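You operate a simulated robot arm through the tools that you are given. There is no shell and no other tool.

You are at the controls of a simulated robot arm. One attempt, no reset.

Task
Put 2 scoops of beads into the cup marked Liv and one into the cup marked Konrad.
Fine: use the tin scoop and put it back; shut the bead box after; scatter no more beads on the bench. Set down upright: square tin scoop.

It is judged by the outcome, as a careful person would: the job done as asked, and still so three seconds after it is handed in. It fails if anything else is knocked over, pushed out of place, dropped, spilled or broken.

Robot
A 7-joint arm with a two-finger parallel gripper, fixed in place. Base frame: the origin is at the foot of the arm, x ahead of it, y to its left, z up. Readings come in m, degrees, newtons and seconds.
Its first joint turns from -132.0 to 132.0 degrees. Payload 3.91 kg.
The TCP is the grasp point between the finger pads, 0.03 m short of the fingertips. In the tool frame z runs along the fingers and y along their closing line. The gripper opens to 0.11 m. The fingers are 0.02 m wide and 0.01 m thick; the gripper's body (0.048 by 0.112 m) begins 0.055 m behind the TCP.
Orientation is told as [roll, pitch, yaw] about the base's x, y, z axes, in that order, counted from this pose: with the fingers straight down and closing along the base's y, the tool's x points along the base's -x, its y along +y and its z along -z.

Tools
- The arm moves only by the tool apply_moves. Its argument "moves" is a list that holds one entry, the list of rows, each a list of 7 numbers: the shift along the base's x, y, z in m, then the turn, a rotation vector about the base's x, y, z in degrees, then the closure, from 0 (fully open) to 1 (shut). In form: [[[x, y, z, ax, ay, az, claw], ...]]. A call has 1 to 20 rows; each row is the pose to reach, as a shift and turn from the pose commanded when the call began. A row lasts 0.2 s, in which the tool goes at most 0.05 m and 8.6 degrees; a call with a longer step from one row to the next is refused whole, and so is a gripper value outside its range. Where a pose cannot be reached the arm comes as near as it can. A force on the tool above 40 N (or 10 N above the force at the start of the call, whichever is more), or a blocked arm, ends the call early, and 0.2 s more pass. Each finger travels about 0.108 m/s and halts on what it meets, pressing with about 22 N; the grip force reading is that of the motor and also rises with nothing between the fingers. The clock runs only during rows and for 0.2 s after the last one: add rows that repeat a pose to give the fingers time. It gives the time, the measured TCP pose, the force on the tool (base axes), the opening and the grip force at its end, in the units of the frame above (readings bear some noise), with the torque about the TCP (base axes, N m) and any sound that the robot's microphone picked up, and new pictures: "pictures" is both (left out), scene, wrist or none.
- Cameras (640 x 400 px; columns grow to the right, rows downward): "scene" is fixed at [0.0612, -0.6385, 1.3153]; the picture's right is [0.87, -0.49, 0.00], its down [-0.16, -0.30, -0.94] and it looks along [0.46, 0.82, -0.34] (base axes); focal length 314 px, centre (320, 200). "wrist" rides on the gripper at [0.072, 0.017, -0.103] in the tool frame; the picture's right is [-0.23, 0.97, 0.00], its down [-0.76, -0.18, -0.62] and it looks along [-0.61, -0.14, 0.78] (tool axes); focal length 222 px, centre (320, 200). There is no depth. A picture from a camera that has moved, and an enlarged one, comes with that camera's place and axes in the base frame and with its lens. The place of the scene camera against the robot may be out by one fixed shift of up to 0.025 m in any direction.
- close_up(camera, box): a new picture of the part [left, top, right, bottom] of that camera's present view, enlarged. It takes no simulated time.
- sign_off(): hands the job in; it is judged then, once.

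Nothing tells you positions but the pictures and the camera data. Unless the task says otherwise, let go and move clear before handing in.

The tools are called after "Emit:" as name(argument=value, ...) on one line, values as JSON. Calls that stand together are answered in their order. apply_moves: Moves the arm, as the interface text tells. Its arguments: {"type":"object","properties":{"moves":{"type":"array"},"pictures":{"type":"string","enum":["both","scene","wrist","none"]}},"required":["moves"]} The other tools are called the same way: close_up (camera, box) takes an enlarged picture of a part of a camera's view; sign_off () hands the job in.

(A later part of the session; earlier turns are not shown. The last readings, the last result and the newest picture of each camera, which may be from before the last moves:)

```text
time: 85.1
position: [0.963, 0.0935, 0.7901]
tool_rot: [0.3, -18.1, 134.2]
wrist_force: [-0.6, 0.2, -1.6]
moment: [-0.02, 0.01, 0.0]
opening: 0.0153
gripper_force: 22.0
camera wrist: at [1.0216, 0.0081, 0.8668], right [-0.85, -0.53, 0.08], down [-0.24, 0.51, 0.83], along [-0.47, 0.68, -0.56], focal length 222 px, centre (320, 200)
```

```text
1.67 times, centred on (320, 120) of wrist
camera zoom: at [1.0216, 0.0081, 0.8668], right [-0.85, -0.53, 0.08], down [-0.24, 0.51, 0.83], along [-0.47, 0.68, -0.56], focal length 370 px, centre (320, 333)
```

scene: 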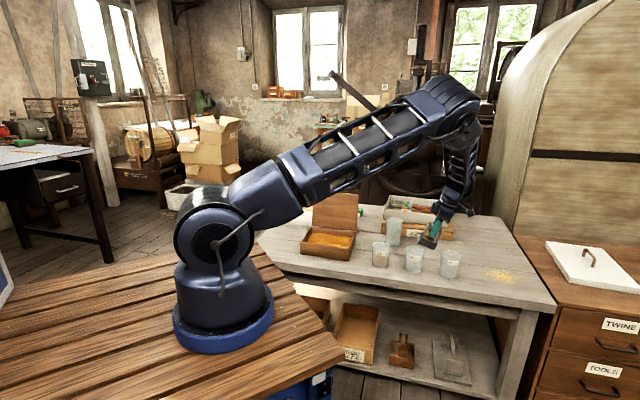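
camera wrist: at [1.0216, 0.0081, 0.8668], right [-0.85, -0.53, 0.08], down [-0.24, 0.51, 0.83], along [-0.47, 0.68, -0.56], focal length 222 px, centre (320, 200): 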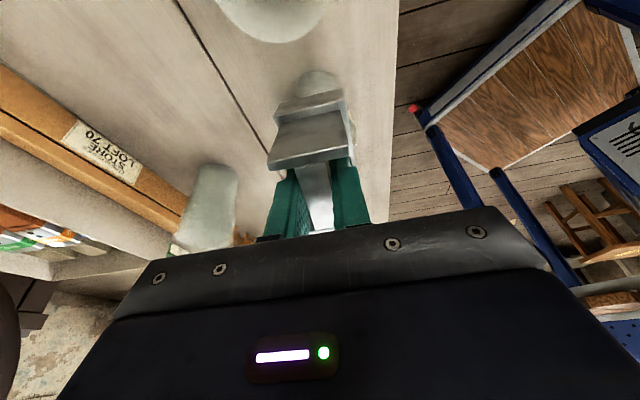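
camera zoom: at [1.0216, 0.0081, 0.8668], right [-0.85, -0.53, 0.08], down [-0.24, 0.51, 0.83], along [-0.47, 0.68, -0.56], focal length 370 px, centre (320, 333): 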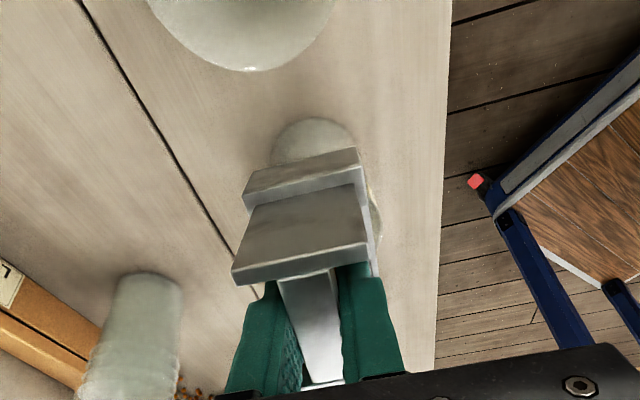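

Alignment matches what worked at Liv, within about 2 mm. I'll add that small correction and tip to 30° first.

Emit:
apply_moves(moves=[[[-0.006, 0.0062, -0.002, -4.3, -4.2, 0, 1], [-0.0113, 0.0115, -0.007, -8.6, -8.4, 0, 1], [-0.0168, 0.0173, -0.012, -12.9, -12.5, 0, 1], [-0.0215, 0.0221, -0.0096, -16.5, -16.0, 0, 1], [-0.0264, 0.0271, -0.0078, -20.1, -19.5, 0, 1], [-0.0313, 0.0322, -0.0066, -23.7, -23.0, 0, 1], [-0.0363, 0.0373, -0.006, -27.2, -26.5, 0, 1], [-0.0412, 0.0424, -0.006, -30.8, -30.0, 0, 1], [-0.0462, 0.0476, -0.0077, -34.4, -33.5, 0, 1], [-0.0462, 0.0476, -0.0077, -34.4, -33.5, 0, 1]]])

Emit:
close_up(camera="scene", box=[385, 205, 445, 270])

Emit:
close_up(camera="wrist", box=[200, 0, 440, 240])

```text
time: 87.3
position: [0.9171, 0.1404, 0.7805]
tool_rot: [0.3, 30.1, 134.2]
wrist_force: [0.4, 0.0, -1.3]
moment: [0.02, 0.03, -0.01]
opening: 0.0152
gripper_force: 21.8
camera wrist: at [0.9137, 0.1198, 0.9067], right [-0.84, -0.54, -0.11], down [-0.55, 0.82, 0.16], along [0.01, 0.19, -0.98], focal length 222 px, centre (320, 200)
```

scene: 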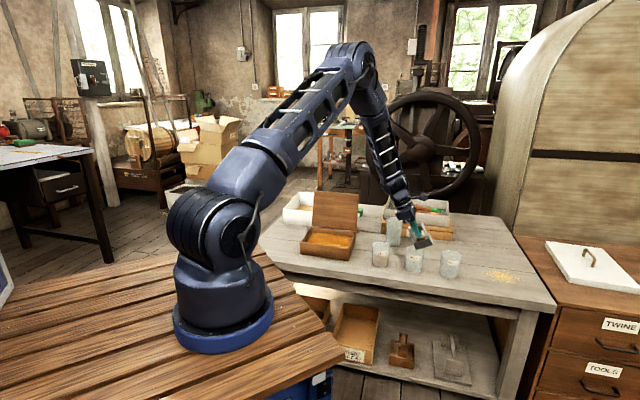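
wrist: 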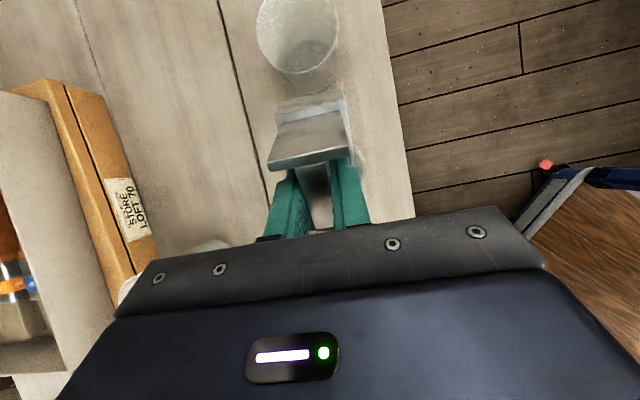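

```text
6.15 times, centred on (415, 238) of scene
camera zoom: at [0.0612, -0.6385, 1.3153], right [0.87, -0.49, 0.0], down [-0.16, -0.3, -0.94], along [0.46, 0.82, -0.34], focal length 1935 px, centre (-265, -31)
```

zoom: 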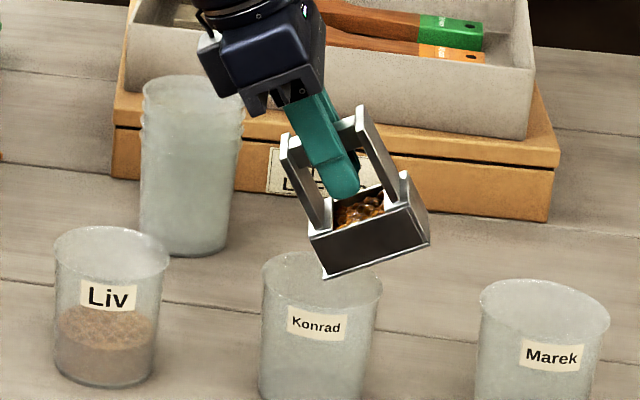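

```text
1.67 times, centred on (320, 120) of wrist
camera zoom: at [0.9137, 0.1198, 0.9067], right [-0.84, -0.54, -0.11], down [-0.55, 0.82, 0.16], along [0.01, 0.19, -0.98], focal length 370 px, centre (320, 333)
```

zoom: 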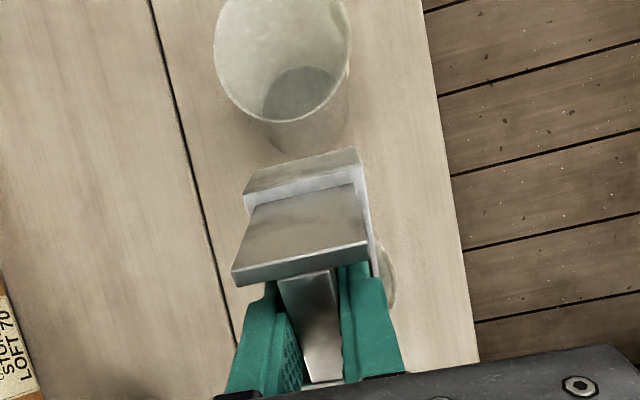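

The lip is well over Konrad's cup. I'll continue tipping to 65° to empty it.

Emit:
apply_moves(moves=[[[-0.0039, 0.006, -0.0022, -3.6, -3.5, 0, 1], [-0.0088, 0.011, -0.0052, -7.2, -7.0, 0, 1], [-0.0134, 0.0158, -0.0087, -10.8, -10.5, 0, 1], [-0.0134, 0.0158, -0.0087, -10.8, -10.5, 0, 1], [-0.0179, 0.0204, -0.0127, -14.3, -13.9, 0, 1], [-0.0179, 0.0204, -0.0127, -14.3, -13.9, 0, 1], [-0.0222, 0.0249, -0.0157, -17.9, -17.4, 0, 1], [-0.0263, 0.029, -0.0197, -21.5, -20.9, 0, 1], [-0.0302, 0.033, -0.0242, -25.1, -24.4, 0, 1], [-0.0302, 0.033, -0.0242, -25.1, -24.4, 0, 1], [-0.0302, 0.033, -0.0242, -25.1, -24.4, 0, 1]]])

Emit:
close_up(camera="scene", box=[370, 205, 445, 280])

```text
time: 89.7
position: [0.8885, 0.1737, 0.7568]
tool_rot: [0.1, 64.9, 134.2]
wrist_force: [0.4, -0.6, -1.8]
moment: [0.0, -0.01, 0.0]
opening: 0.0152
gripper_force: 21.7
camera wrist: at [0.8323, 0.206, 0.8673], right [-0.77, -0.61, -0.2], down [-0.49, 0.76, -0.43], along [0.41, -0.23, -0.88], focal length 222 px, centre (320, 200)
```

scene: 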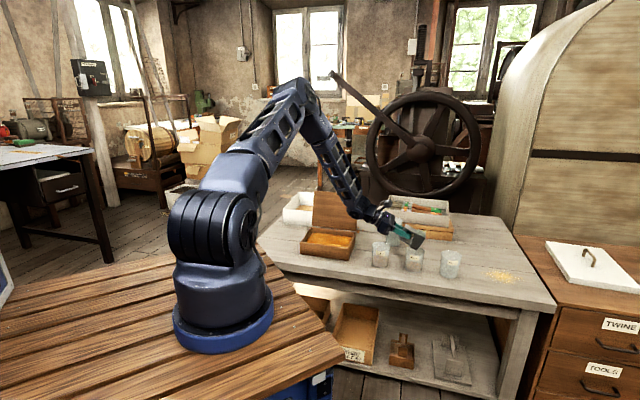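
wrist: 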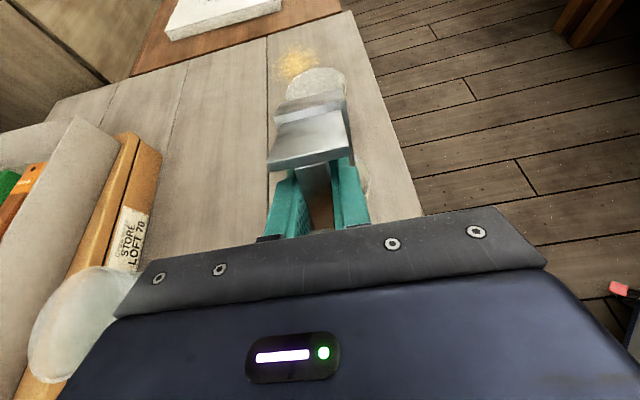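

```text
5.33 times, centred on (408, 242) of scene
camera zoom: at [0.0612, -0.6385, 1.3153], right [0.87, -0.49, 0.0], down [-0.16, -0.3, -0.94], along [0.46, 0.82, -0.34], focal length 1677 px, centre (-147, -27)
```

zoom: 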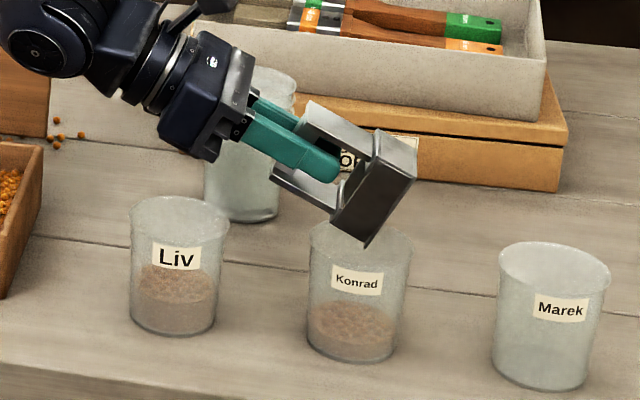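

Konrad's cup has its single scoop and nothing is spilled. I'll rise clear of the cup and bring the scoop back level.

Emit:
apply_moves(moves=[[[0, 0, 0.015, 0, 0, 0, 1], [0, 0, 0.035, 0, 0, 0, 1], [0, 0, 0.06, 3.6, 3.5, 0, 1], [0, 0, 0.085, 8.6, 8.4, 0, 1], [0, 0, 0.1, 14.3, 13.9, 0, 1], [0, 0, 0.11, 20.1, 19.5, 0, 1], [0, 0, 0.11, 25.8, 25.1, 0, 1], [0, 0, 0.11, 31.5, 30.7, 0, 1], [0, 0, 0.11, 37.3, 36.3, 0, 1], [0, 0, 0.11, 43, 41.8, 0, 1], [0, 0, 0.11, 46.6, 45.3, 0, 1], [0, 0, 0.11, 46.6, 45.3, 0, 1]]])

Emit:
close_up(camera="scene", box=[350, 180, 470, 280])

```text
time: 92.3
position: [0.8862, 0.1722, 0.8682]
tool_rot: [0.3, 0.0, 134.3]
wrist_force: [-0.6, 0.3, -0.1]
moment: [-0.01, 0.03, -0.01]
opening: 0.015
gripper_force: 21.9
camera wrist: at [0.9258, 0.1085, 0.972], right [-0.86, -0.52, 0.0], down [-0.4, 0.67, 0.62], along [-0.33, 0.53, -0.78], focal length 222 px, centre (320, 200)
```

scene: 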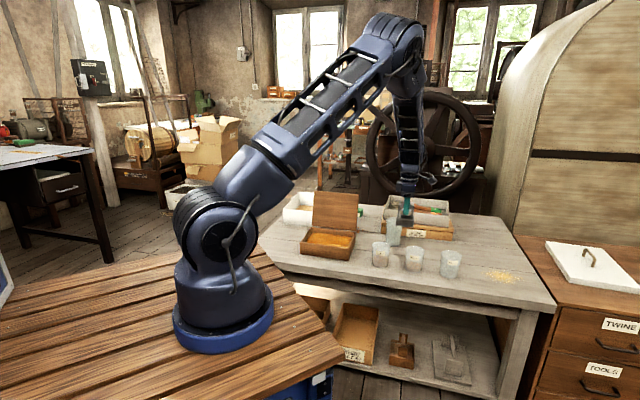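
wrist: 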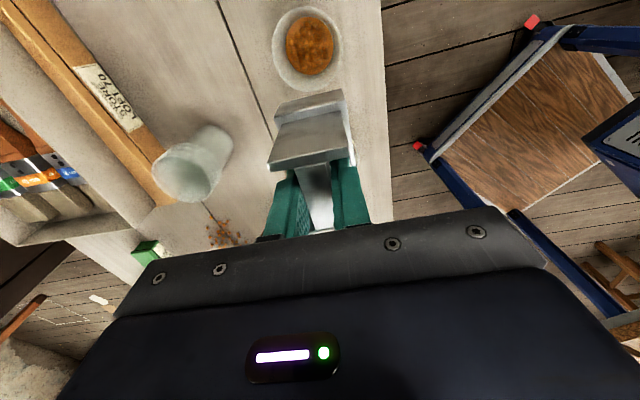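

```text
4.00 times, centred on (410, 230) of scene
camera zoom: at [0.0612, -0.6385, 1.3153], right [0.87, -0.49, 0.0], down [-0.16, -0.3, -0.94], along [0.46, 0.82, -0.34], focal length 1258 px, centre (-40, 80)
```

zoom: 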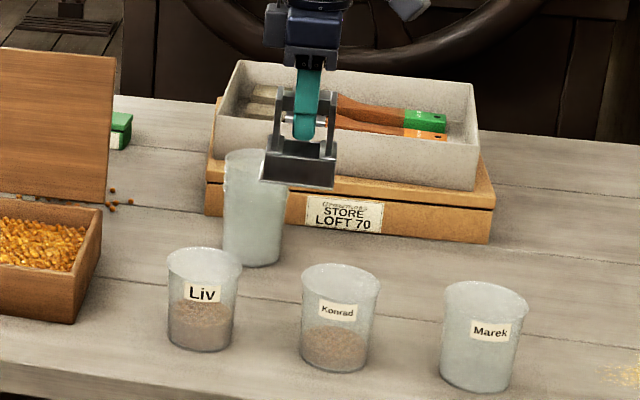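

The cups look right and the scoop is empty. I'll carry it back to its place, turning it to its original heading.

Emit:
apply_moves(moves=[[[-0.015, 0.017, 0, 0, 0, -5, 1], [-0.04, 0.044, 0, 0, 0, -11, 1], [-0.065, 0.072, 0, 0, 0, -17, 1], [-0.09, 0.1, 0, 0, 0, -23, 1], [-0.115, 0.127, 0, 0, 0, -29, 1], [-0.14, 0.155, 0, 0, 0, -35, 1], [-0.165, 0.183, 0, 0, 0, -41, 1], [-0.19, 0.21, 0, 0, 0, -47, 1], [-0.215, 0.238, 0, 0, 0, -53, 1], [-0.24, 0.266, 0, 0, 0, -59, 1], [-0.265, 0.294, 0, 0, 0, -65, 1], [-0.29, 0.321, 0, 0, 0, -71, 1], [-0.315, 0.349, 0, 0, 0, -77, 1], [-0.34, 0.377, -0.005, 0, 0, -83, 1], [-0.362, 0.401, -0.01, 0, 0, -88, 1], [-0.3791, 0.4202, -0.0135, 0, 0, -91.2, 1], [-0.3791, 0.4202, -0.0135, 0, 0, -91.2, 1]]])

Emit:
close_up(camera="scene", box=[256, 150, 320, 250])

Emit:
close_up(camera="wrist", box=[200, 0, 440, 240])

```text
time: 95.9
position: [0.5093, 0.5943, 0.8522]
tool_rot: [0.3, 0.0, 42.8]
wrist_force: [0.0, -1.5, -2.1]
moment: [0.0, 0.02, 0.05]
opening: 0.0152
gripper_force: 21.8
camera wrist: at [0.4446, 0.5549, 0.956], right [-0.5, 0.87, 0.0], down [0.68, 0.39, 0.62], along [0.54, 0.31, -0.78], focal length 222 px, centre (320, 200)
```

scene: 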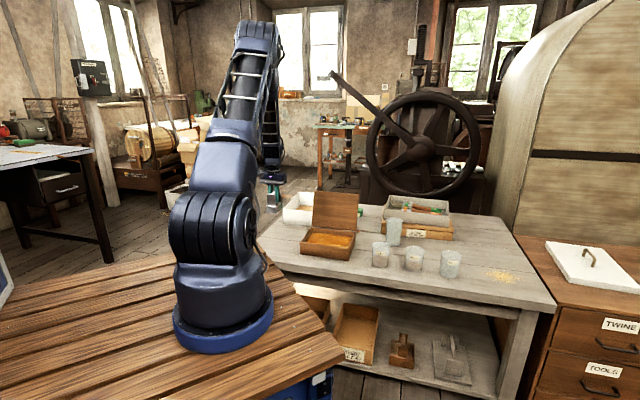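
wrist: 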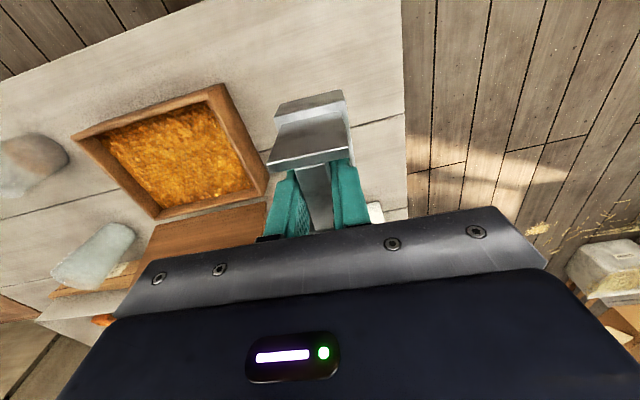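

```text
4.00 times, centred on (288, 200) of scene
camera zoom: at [0.0612, -0.6385, 1.3153], right [0.87, -0.49, 0.0], down [-0.16, -0.3, -0.94], along [0.46, 0.82, -0.34], focal length 1258 px, centre (448, 200)
```

zoom: 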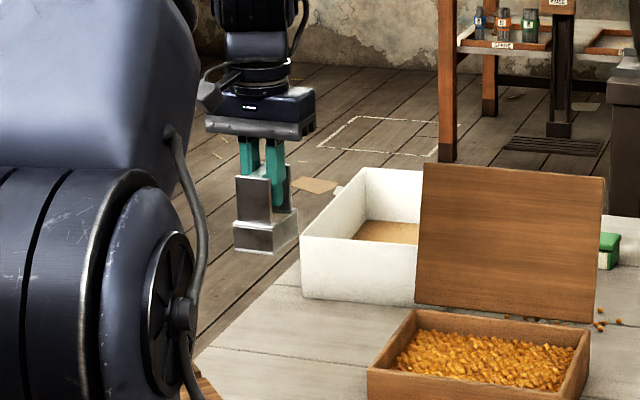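

```text
1.67 times, centred on (320, 120) of wrist
camera zoom: at [0.4446, 0.5549, 0.956], right [-0.5, 0.87, 0.0], down [0.68, 0.39, 0.62], along [0.54, 0.31, -0.78], focal length 370 px, centre (320, 333)
```

zoom: 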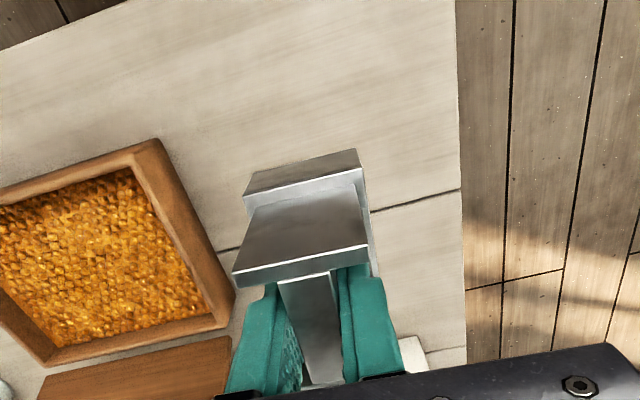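

The scoop is over its original spot. I'll lower it gently onto the bench.

Emit:
apply_moves(moves=[[[0, 0, -0.03, 0, 0, 0, 1], [0, 0, -0.065, 0, 0, 0, 1], [0, 0, -0.1, 0, 0, 0, 1], [0, 0, -0.13, 0, 0, 0, 1], [0, 0, -0.15, 0, 0, 0, 1], [0, 0, -0.165, 0, 0, 0, 1], [0, 0, -0.173, 0, 0, 0, 1], [0, 0, -0.177, 0, 0, 0, 1], [0, 0, -0.177, 0, 0, 0, 1]]])

Emit:
close_up(camera="scene", box=[256, 200, 304, 255])

```text
time: 97.9
position: [0.5083, 0.5949, 0.6771]
tool_rot: [0.3, 0.1, 43.1]
wrist_force: [0.8, -0.6, -0.9]
moment: [-0.02, 0.0, -0.02]
opening: 0.0149
gripper_force: 22.0
camera wrist: at [0.444, 0.5546, 0.7814], right [-0.5, 0.87, 0.0], down [0.68, 0.39, 0.62], along [0.54, 0.31, -0.78], focal length 222 px, centre (320, 200)
```

scene: 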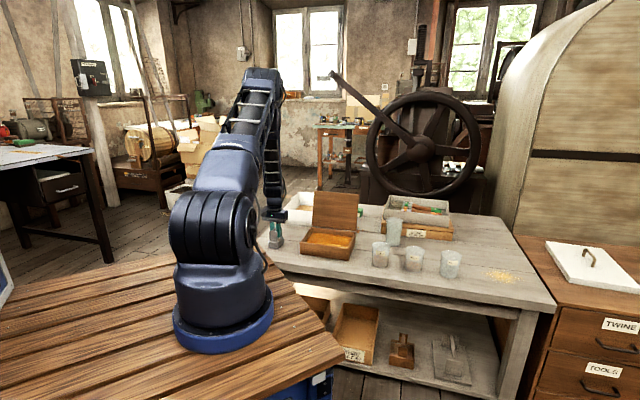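
wrist: 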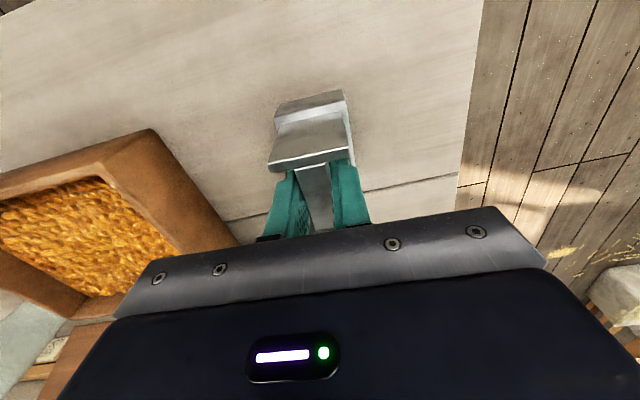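

```text
7.27 times, centred on (280, 228) of scene
camera zoom: at [0.0612, -0.6385, 1.3153], right [0.87, -0.49, 0.0], down [-0.16, -0.3, -0.94], along [0.46, 0.82, -0.34], focal length 2287 px, centre (611, 0)
```

zoom: 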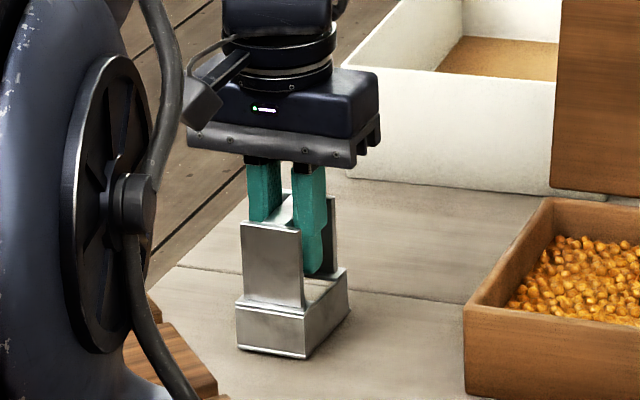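

About 3 mm remain to the bench compared with the earlier picture. I'll go down in tiny steps until it touches.

Emit:
apply_moves(moves=[[[0, 0, -0.001, 0, 0, 0, 1], [0, 0, -0.002, 0, 0, 0, 1], [0, 0, -0.003, 0, 0, 0, 1], [0, 0, -0.003, 0, 0, 0, 1]]], pictures="none")

Emit:
close_up(camera="scene", box=[256, 200, 304, 255])

```text
time: 98.9
position: [0.5084, 0.5948, 0.6743]
tool_rot: [0.3, 0.0, 43.0]
wrist_force: [-1.1, -2.2, 7.5]
moment: [-0.21, 0.17, 0.02]
opening: 0.0151
gripper_force: 21.9
```

```text
7.27 times, centred on (280, 228) of scene
camera zoom: at [0.0612, -0.6385, 1.3153], right [0.87, -0.49, 0.0], down [-0.16, -0.3, -0.94], along [0.46, 0.82, -0.34], focal length 2287 px, centre (611, 0)
```

zoom: 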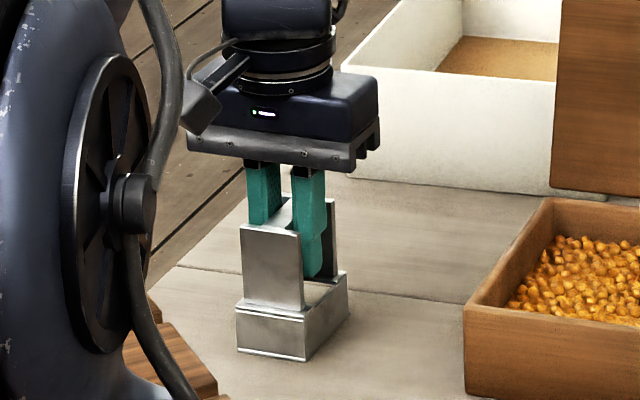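

The scoop is touching the bench with 7.5 N upward, in the same place as before. I'll release and lift straight off.

Emit:
apply_moves(moves=[[[0, 0, 0, 0, 0, 0, 0.85], [0, 0, 0, 0, 0, 0, 0.6], [0, 0, 0, 0, 0, 0, 0.5], [0, 0, 0.005, 0, 0, 0, 0.5], [0, 0, 0.02, 0, 0, 0, 0.5], [0, 0, 0.05, 0, 0, 0, 0.5], [0, 0, 0.09, 0, 0, 0, 0.5], [0, 0, 0.13, 0, 0, 0, 0.5], [0, 0, 0.17, 0, 0, 0, 0.5], [0, 0, 0.21, 0, 0, 0, 0.5]]])

Emit:
close_up(camera="scene", box=[256, 200, 304, 255])

Emit:
close_up(camera="wrist", box=[256, 50, 384, 170])

```text
time: 101.1
position: [0.5048, 0.595, 0.8858]
tool_rot: [0.2, -0.1, 43.1]
wrist_force: [0.4, 0.8, -0.7]
moment: [-0.02, 0.0, -0.01]
opening: 0.0548
gripper_force: 0.1
camera wrist: at [0.4414, 0.5573, 0.9892], right [-0.5, 0.87, 0.0], down [0.68, 0.39, 0.62], along [0.54, 0.31, -0.78], focal length 222 px, centre (320, 200)
```

scene: 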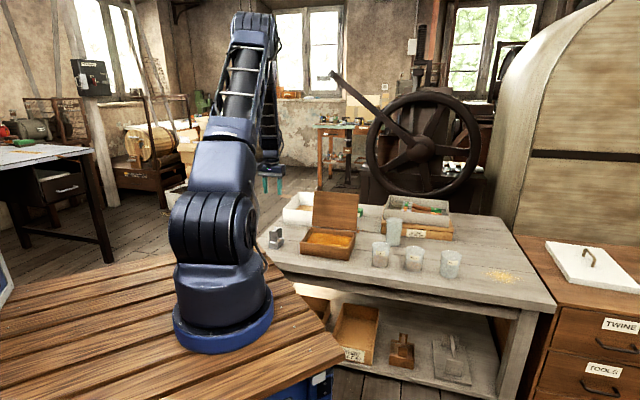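
wrist: 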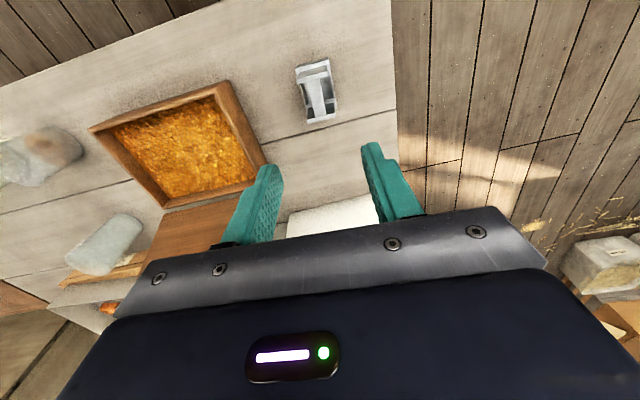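

```text
7.27 times, centred on (280, 228) of scene
camera zoom: at [0.0612, -0.6385, 1.3153], right [0.87, -0.49, 0.0], down [-0.16, -0.3, -0.94], along [0.46, 0.82, -0.34], focal length 2287 px, centre (611, 0)
```

zoom: 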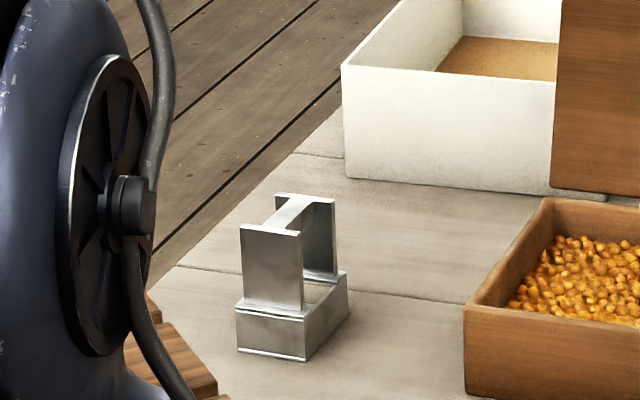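

```text
3.33 times, centred on (320, 110) of wrist
camera zoom: at [0.4414, 0.5573, 0.9892], right [-0.5, 0.87, 0.0], down [0.68, 0.39, 0.62], along [0.54, 0.31, -0.78], focal length 740 px, centre (320, 500)
```

zoom: 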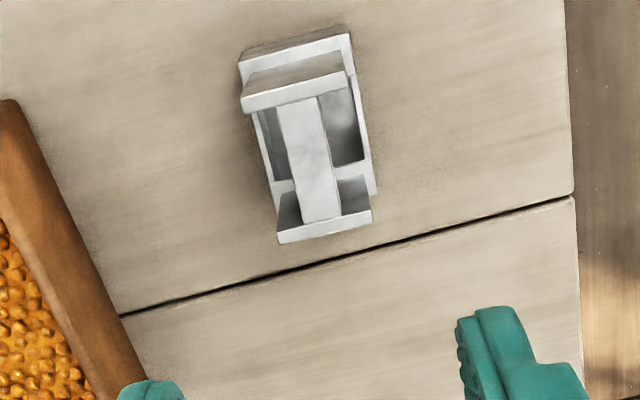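

The scoop stands upright in its original spot. Next I'll go back over the lid's handle with the same pose I left it in, to close the box.

Emit:
apply_moves(moves=[[[0, 0, 0.03, 0, 0, 0, 0.5], [0.01, -0.001, 0.055, 0, 0, -7, 0.5], [0.036, -0.002, 0.06, 0, 0, -14.5, 0.5], [0.064, -0.004, 0.06, 0, 0, -22, 0.6], [0.092, -0.006, 0.06, 0, 0, -29.5, 0.7], [0.12, -0.008, 0.06, 0, 0, -37, 0.782], [0.148, -0.01, 0.06, 0, 0, -44.5, 0.782], [0.176, -0.012, 0.06, 0, 0, -52, 0.782], [0.204, -0.014, 0.06, 0, 0, -59.5, 0.782], [0.232, -0.016, 0.06, 0, 0, -67, 0.782], [0.26, -0.018, 0.06, 0, 0, -74.5, 0.782], [0.288, -0.02, 0.06, 0, 0, -82, 0.782], [0.31, -0.021, 0.055, 0, 0, -89, 0.782], [0.3246, -0.022, 0.045, 0, 0, -89, 0.782], [0.3246, -0.022, 0.022, 0, 0, -89, 0.782], [0.3246, -0.022, 0.022, 0, 0, -89, 0.782]]])

Emit:
close_up(camera="wrist", box=[200, 40, 400, 240])

Emit:
close_up(camera="scene", box=[285, 150, 385, 260])

```text
time: 104.5
position: [0.8294, 0.5737, 0.9059]
tool_rot: [0.3, 0.0, -46.0]
wrist_force: [-0.6, -0.5, 0.8]
moment: [-0.03, 0.0, 0.01]
opening: 0.0242
gripper_force: 0.1
camera wrist: at [0.7917, 0.6355, 1.0099], right [0.86, 0.51, 0.0], down [0.4, -0.67, 0.62], along [0.32, -0.53, -0.78], focal length 222 px, centre (320, 200)
```

scene: 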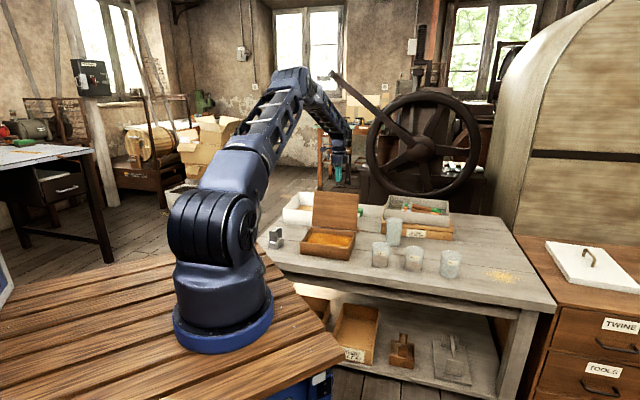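
wrist: 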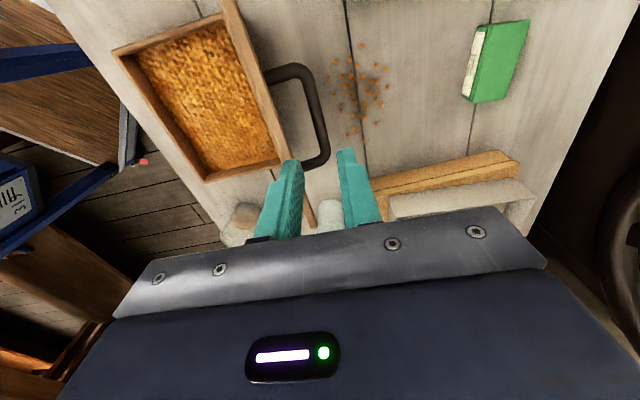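

```text
2.00 times, centred on (300, 140) of wrist
camera zoom: at [0.7917, 0.6355, 1.0099], right [0.86, 0.51, 0.0], down [0.4, -0.67, 0.62], along [0.32, -0.53, -0.78], focal length 444 px, centre (360, 320)
```

zoom: 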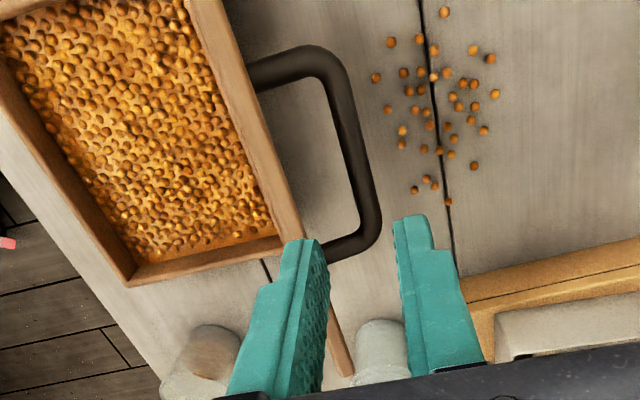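

```text
3.64 times, centred on (335, 205) of scene
camera zoom: at [0.0612, -0.6385, 1.3153], right [0.87, -0.49, 0.0], down [-0.16, -0.3, -0.94], along [0.46, 0.82, -0.34], focal length 1144 px, centre (266, 182)
```

zoom: 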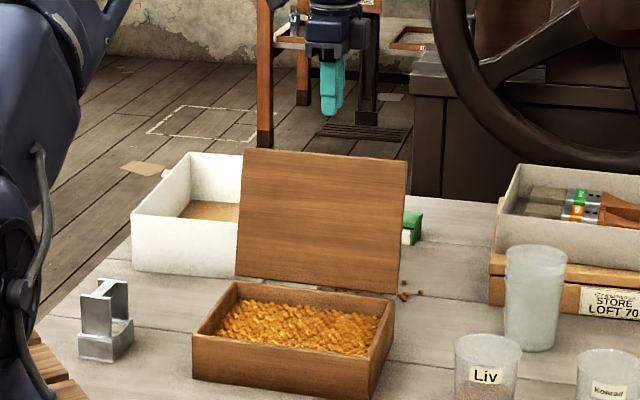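

The view is the same as when I left the handle. I'll descend straight down so the bar sits between the fingers, then close.

Emit:
apply_moves(moves=[[[0, 0, -0.03, 0, 0, 0, 0.782], [0, 0, -0.06, 0, 0, 0, 0.782], [0, 0, -0.085, 0, 0, 0, 0.782], [0, 0, -0.1, 0, 0, 0, 0.782], [0, 0, -0.109, 0, 0, 0, 0.782], [0, 0, -0.109, 0, 0, 0, 0.782]]])

Emit:
close_up(camera="wrist", box=[200, 40, 400, 240])

```text
time: 105.9
position: [0.8337, 0.5717, 0.7971]
tool_rot: [0.3, 0.0, -46.0]
wrist_force: [0.1, 0.0, -0.2]
moment: [0.0, -0.01, 0.0]
opening: 0.0239
gripper_force: 0.1
camera wrist: at [0.7943, 0.6348, 0.9011], right [0.86, 0.51, 0.0], down [0.4, -0.67, 0.62], along [0.32, -0.53, -0.78], focal length 222 px, centre (320, 200)
```

scene: 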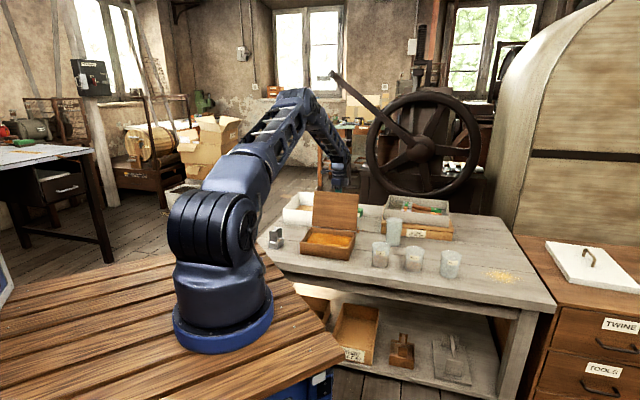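
wrist: 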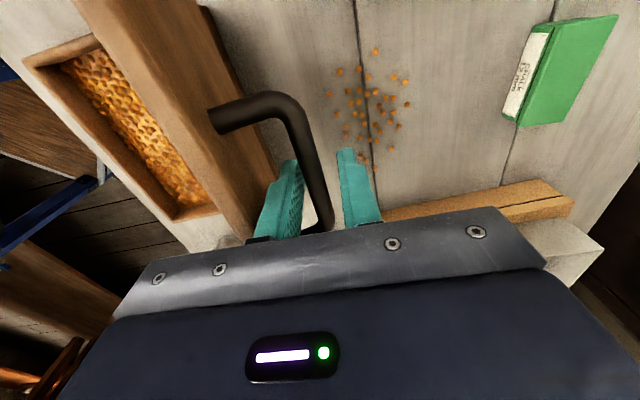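

```text
2.00 times, centred on (300, 140) of wrist
camera zoom: at [0.7943, 0.6348, 0.9011], right [0.86, 0.51, 0.0], down [0.4, -0.67, 0.62], along [0.32, -0.53, -0.78], focal length 444 px, centre (360, 320)
```

zoom: 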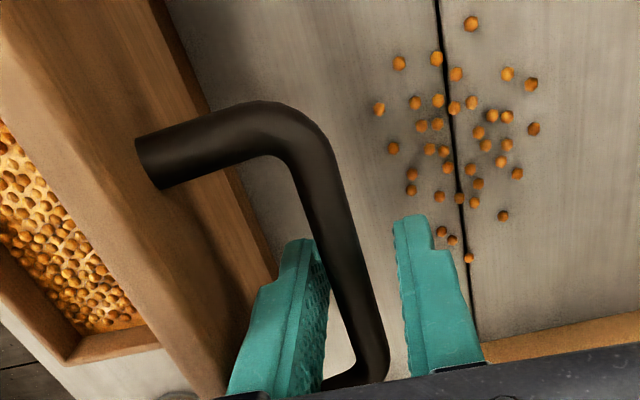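

The bar is between the fingers but about 3 mm off-centre, so I'll shift slightly before gripping.

Emit:
apply_moves(moves=[[[-0.002, -0.002, 0, 0, 0, 0, 0.782], [-0.002, -0.002, 0, 0, 0, 0, 0.85], [-0.002, -0.002, 0, 0, 0, 0, 0.9], [-0.002, -0.002, 0, 0, 0, 0, 1], [-0.002, -0.002, 0, 0, 0, 0, 1]]], pictures="wrist")

```text
time: 107.1
position: [0.8307, 0.5714, 0.7972]
tool_rot: [0.3, 0.1, -46.0]
wrist_force: [-3.6, -2.5, -0.6]
moment: [0.01, 0.03, 0.13]
opening: 0.0116
gripper_force: 44.7
camera wrist: at [0.792, 0.6321, 0.9013], right [0.86, 0.51, 0.0], down [0.4, -0.67, 0.62], along [0.32, -0.53, -0.78], focal length 222 px, centre (320, 200)
```

wrist: 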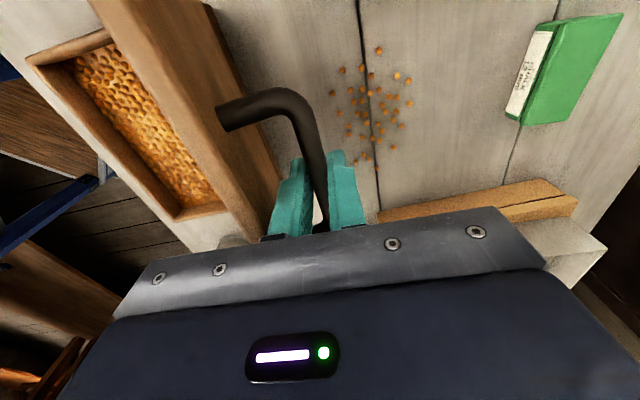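

The handle is gripped. I'll bring the lid back along the arc in stages and watch the force.

Emit:
apply_moves(moves=[[[-0.0041, -0.0041, 0.0034, 0, 0, 0, 1], [-0.0081, -0.0081, 0.0066, 0, 0, 0, 1], [-0.0124, -0.0124, 0.0094, 0, 0, 0, 1], [-0.0166, -0.0166, 0.0121, 0, 0, 0, 1], [-0.021, -0.021, 0.0144, 0, 0, 0, 1], [-0.0254, -0.0254, 0.0165, 0, 0, 0, 1]]], pictures="scene")

```text
time: 108.5
position: [0.8045, 0.5446, 0.8135]
tool_rot: [0.2, -0.1, -46.0]
wrist_force: [5.5, -3.0, 4.2]
moment: [0.15, 0.18, 0.07]
opening: 0.0116
gripper_force: 44.9
```

scene: 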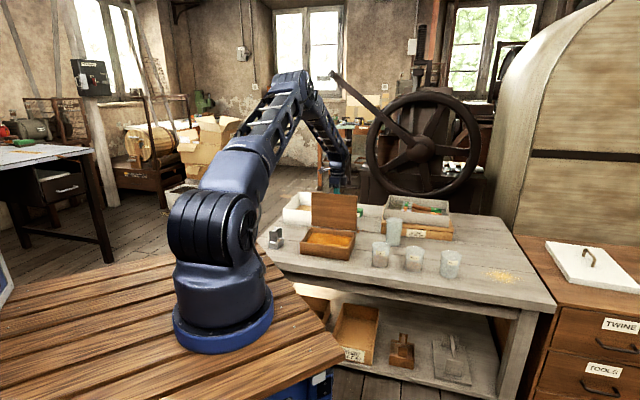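

Emit:
apply_moves(moves=[[[-0.0045, -0.0045, 0.0018, 0, 0, 0, 1], [-0.0091, -0.0091, 0.0034, 0, 0, 0, 1], [-0.0137, -0.0137, 0.0046, 0, 0, 0, 1], [-0.0182, -0.0182, 0.0056, 0, 0, 0, 1], [-0.0229, -0.0229, 0.0063, 0, 0, 0, 1], [-0.0276, -0.0276, 0.0067, 0, 0, 0, 1], [-0.0322, -0.0322, 0.0068, 0, 0, 0, 1], [-0.0369, -0.0369, 0.0066, 0, 0, 0, 1]]], pictures="scene")

```text
time: 110.3
position: [0.7678, 0.508, 0.8206]
tool_rot: [0.2, 0.0, -46.0]
wrist_force: [0.4, -1.1, -4.5]
moment: [0.24, 0.2, 0.19]
opening: 0.0114
gripper_force: 45.3
```

scene: 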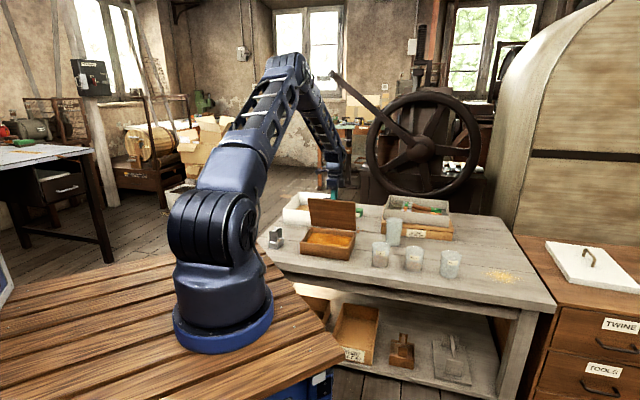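

Emit:
apply_moves(moves=[[[-0.0047, -0.0047, -0.0005, 0, 0, 0, 1], [-0.0093, -0.0093, -0.0012, 0, 0, 0, 1], [-0.0139, -0.0139, -0.0023, 0, 0, 0, 1], [-0.0185, -0.0185, -0.0036, 0, 0, 0, 1], [-0.0231, -0.0229, -0.0053, 0, 0, 0, 1], [-0.0276, -0.0274, -0.0071, 0, 0, 0, 1], [-0.032, -0.0317, -0.0093, 0, 0, 0, 1], [-0.0364, -0.0361, -0.0116, 0, 0, 0, 1], [-0.0407, -0.0403, -0.0144, 0, 0, 0, 1], [-0.0449, -0.0445, -0.0173, 0, 0, 0, 1]]], pictures="scene")

```text
time: 112.5
position: [0.7235, 0.4633, 0.8039]
tool_rot: [0.3, 0.0, -46.0]
wrist_force: [2.9, -9.1, 8.9]
moment: [0.15, 0.15, 0.31]
opening: 0.0116
gripper_force: 45.5
```

scene: 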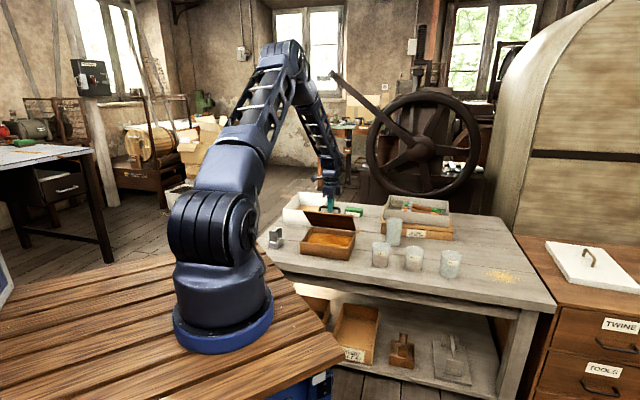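

Emit:
apply_moves(moves=[[[-0.0038, -0.0044, -0.0028, 0, 0, 0, 1], [-0.0078, -0.0084, -0.0061, 0, 0, 0, 1], [-0.0116, -0.0122, -0.0099, 0, 0, 0, 1], [-0.0154, -0.016, -0.0138, 0, 0, 0, 1], [-0.019, -0.0196, -0.018, 0, 0, 0, 1], [-0.0225, -0.0231, -0.0223, 0, 0, 0, 1], [-0.0258, -0.0264, -0.027, 0, 0, 0, 1], [-0.0291, -0.0297, -0.0317, 0, 0, 0, 1]]], pictures="scene")

```text
time: 114.3
position: [0.694, 0.4335, 0.7701]
tool_rot: [0.3, 0.1, -45.9]
wrist_force: [-8.9, 2.5, 3.1]
moment: [0.14, 0.08, 0.46]
opening: 0.0114
gripper_force: 45.2
```

scene: 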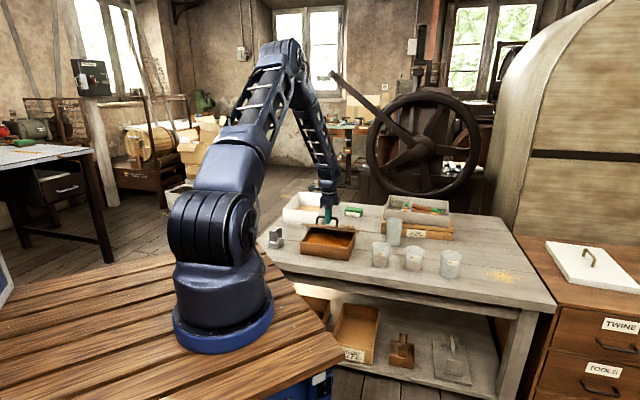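

Emit:
apply_moves(moves=[[[-0.0033, -0.0027, -0.005, 0, 0, 0.4, 1], [-0.0062, -0.0056, -0.0102, 0, 0, 0.6, 1], [-0.0089, -0.0083, -0.0155, 0, 0, 0.6, 1], [-0.0115, -0.0109, -0.021, 0, 0, 0.6, 1], [-0.0139, -0.0133, -0.0267, 0, 0, 0.6, 1], [-0.0162, -0.0156, -0.0325, 0, 0, 0.6, 1], [-0.0182, -0.0176, -0.0385, 0, 0, 0.6, 1]]])

Emit:
close_up(camera="scene", box=[288, 195, 384, 265])

```text
time: 115.9
position: [0.6763, 0.4163, 0.7331]
tool_rot: [0.3, 0.0, -45.4]
wrist_force: [5.8, 19.3, -8.9]
moment: [0.3, 0.01, 0.21]
opening: 0.0115
gripper_force: 44.8
camera wrist: at [0.6375, 0.4777, 0.8372], right [0.85, 0.52, 0.01], down [0.41, -0.67, 0.62], along [0.33, -0.53, -0.78], focal length 222 px, centre (320, 200)
```

scene: 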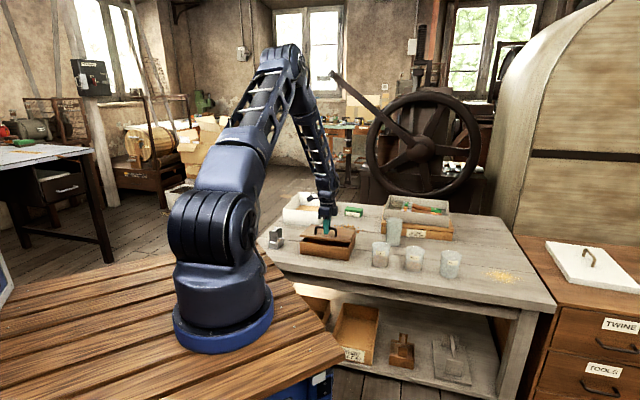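
wrist: 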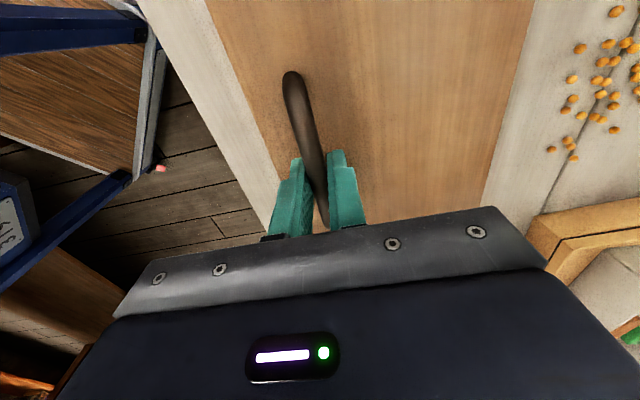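

```text
5.71 times, centred on (336, 230) of scene
camera zoom: at [0.0612, -0.6385, 1.3153], right [0.87, -0.49, 0.0], down [-0.16, -0.3, -0.94], along [0.46, 0.82, -0.34], focal length 1797 px, centre (229, 29)
```

zoom: 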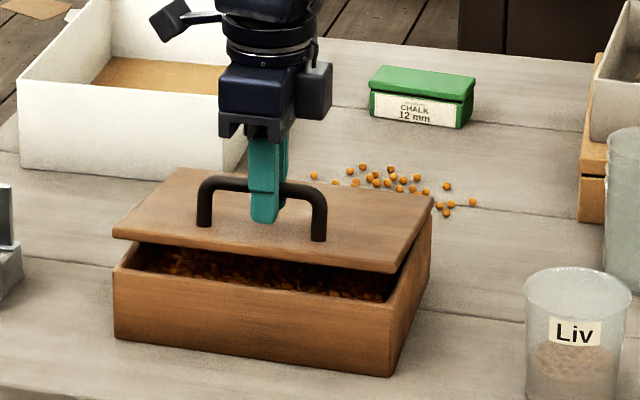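

The lid is nearly shut, with about 7° remaining. I'll finish in small steps until it seats.

Emit:
apply_moves(moves=[[[-0.0005, 0.0, -0.004, 0, 0, 0, 1], [-0.0018, -0.0013, -0.008, 0, 0, 0, 1], [-0.0028, -0.0023, -0.0115, 0, 0, 0, 1], [-0.0035, -0.003, -0.014, 0, 0, 0, 1]]], pictures="none")

Emit:
close_up(camera="scene", box=[295, 215, 375, 265])

```text
time: 116.9
position: [0.6719, 0.4132, 0.7181]
tool_rot: [0.2, 0.0, -45.4]
wrist_force: [-4.3, 7.8, -2.0]
moment: [0.29, 0.2, 0.34]
opening: 0.0112
gripper_force: 45.2
```

```text
8.00 times, centred on (335, 240) of scene
camera zoom: at [0.0612, -0.6385, 1.3153], right [0.87, -0.49, 0.0], down [-0.16, -0.3, -0.94], along [0.46, 0.82, -0.34], focal length 2516 px, centre (200, -120)
```

zoom: 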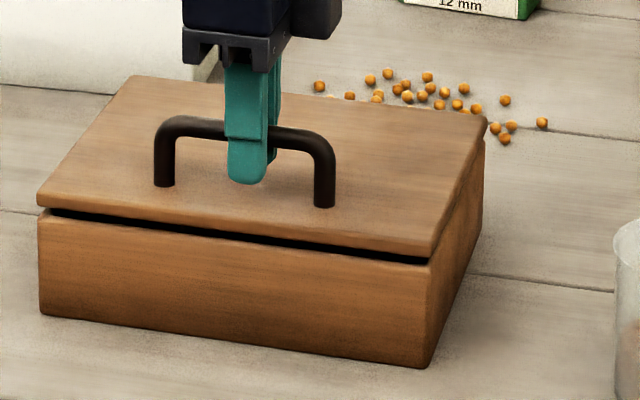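

About 4 mm of gap is left at the front edge. I'll lower the last bit until it seats.

Emit:
apply_moves(moves=[[[-0.0003, -0.0003, -0.0015, 0, 0, 0, 1], [-0.0006, -0.0006, -0.003, 0, 0, 0, 1], [-0.0008, -0.0008, -0.0042, 0, 0, 0, 1], [-0.0008, -0.0008, -0.0042, 0, 0, 0, 1]]], pictures="none")

Emit:
close_up(camera="scene", box=[295, 215, 375, 265])

```text
time: 117.9
position: [0.6716, 0.4107, 0.7144]
tool_rot: [0.2, -0.1, -45.5]
wrist_force: [-6.3, -6.3, 2.2]
moment: [-0.3, -0.16, 0.34]
opening: 0.0115
gripper_force: 45.0
```

```text
8.00 times, centred on (335, 240) of scene
camera zoom: at [0.0612, -0.6385, 1.3153], right [0.87, -0.49, 0.0], down [-0.16, -0.3, -0.94], along [0.46, 0.82, -0.34], focal length 2516 px, centre (200, -120)
```

zoom: 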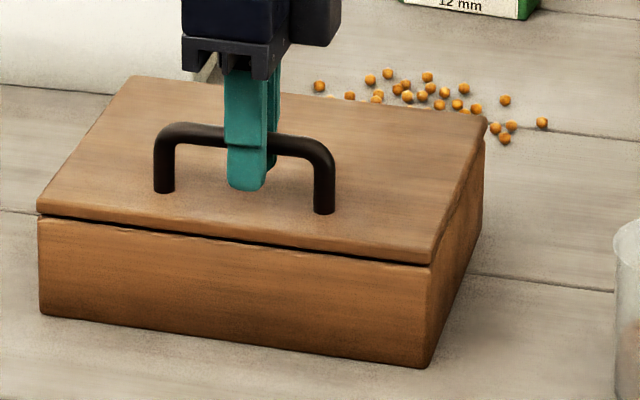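

It now looks the same as the original closed lid. I'll press lightly to confirm it is seated, then release and lift off.

Emit:
apply_moves(moves=[[[0, 0, -0.001, 0, 0, 0, 1], [0, 0, -0.0015, 0, 0, 0, 1]]], pictures="none")

```text
time: 118.5
position: [0.6725, 0.4097, 0.7143]
tool_rot: [0.2, 0.0, -45.3]
wrist_force: [-11.4, -19.7, 19.8]
moment: [-0.04, 0.21, 0.34]
opening: 0.0117
gripper_force: 45.3
```

The lid is firmly seated, with 20 N pushing back. I'll relieve the pressure, open the fingers, and rise clear.

Emit:
apply_moves(moves=[[[0.0006, 0.0006, 0.0014, 0, 0, 0, 1], [0.0006, 0.0006, 0.0014, 0, 0, 0, 0.85], [0.0006, 0.0006, 0.0014, 0, 0, 0, 0.6], [0.0006, 0.0006, 0.0014, 0, 0, 0, 0.5], [0.0006, 0.0006, 0.01, 0, 0, 0, 0.5], [0.0006, 0.0006, 0.03, 0, 0, 0, 0.5], [0.0006, 0.0006, 0.06, 0, 0, 0, 0.5], [0.0006, 0.0006, 0.1, 0, 0, 0, 0.5], [0.0006, 0.0006, 0.14, 0, 0, 0, 0.5], [-0.03, -0.02, 0.18, 0, 0, 0, 0.5], [-0.07, -0.04, 0.21, 0, 0, 0, 0.5], [-0.1, -0.06, 0.24, 0, 0, 0, 0.5]]])

Emit:
close_up(camera="scene", box=[250, 170, 410, 270])

Emit:
close_up(camera="scene", box=[350, 190, 510, 290])

Emit:
close_up(camera="scene", box=[295, 215, 375, 265])

```text
refused: row 10 steps farther than a row can; nothing moved
```

```text
4.00 times, centred on (330, 220) of scene
camera zoom: at [0.0612, -0.6385, 1.3153], right [0.87, -0.49, 0.0], down [-0.16, -0.3, -0.94], along [0.46, 0.82, -0.34], focal length 1258 px, centre (280, 120)
```

zoom: 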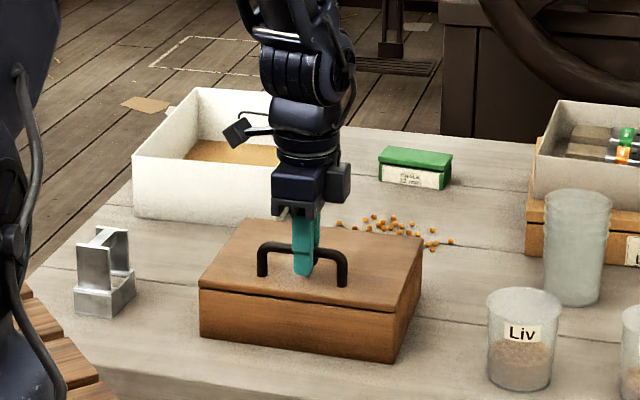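

```text
4.00 times, centred on (430, 240) of scene
camera zoom: at [0.0612, -0.6385, 1.3153], right [0.87, -0.49, 0.0], down [-0.16, -0.3, -0.94], along [0.46, 0.82, -0.34], focal length 1258 px, centre (-120, 40)
```

zoom: 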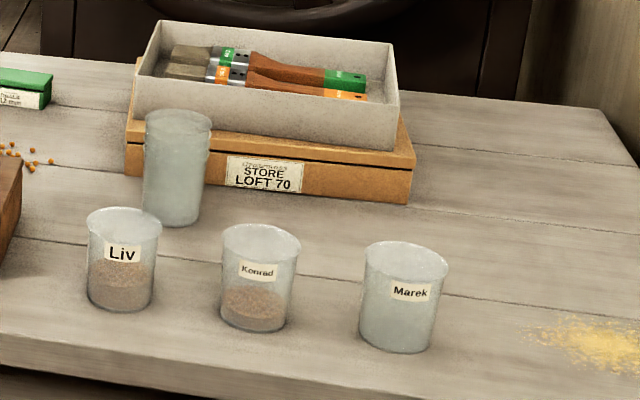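

```text
8.00 times, centred on (335, 240) of scene
camera zoom: at [0.0612, -0.6385, 1.3153], right [0.87, -0.49, 0.0], down [-0.16, -0.3, -0.94], along [0.46, 0.82, -0.34], focal length 2516 px, centre (200, -120)
```

zoom: 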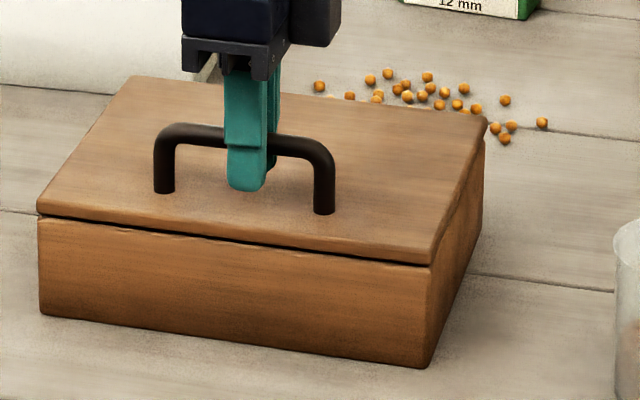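

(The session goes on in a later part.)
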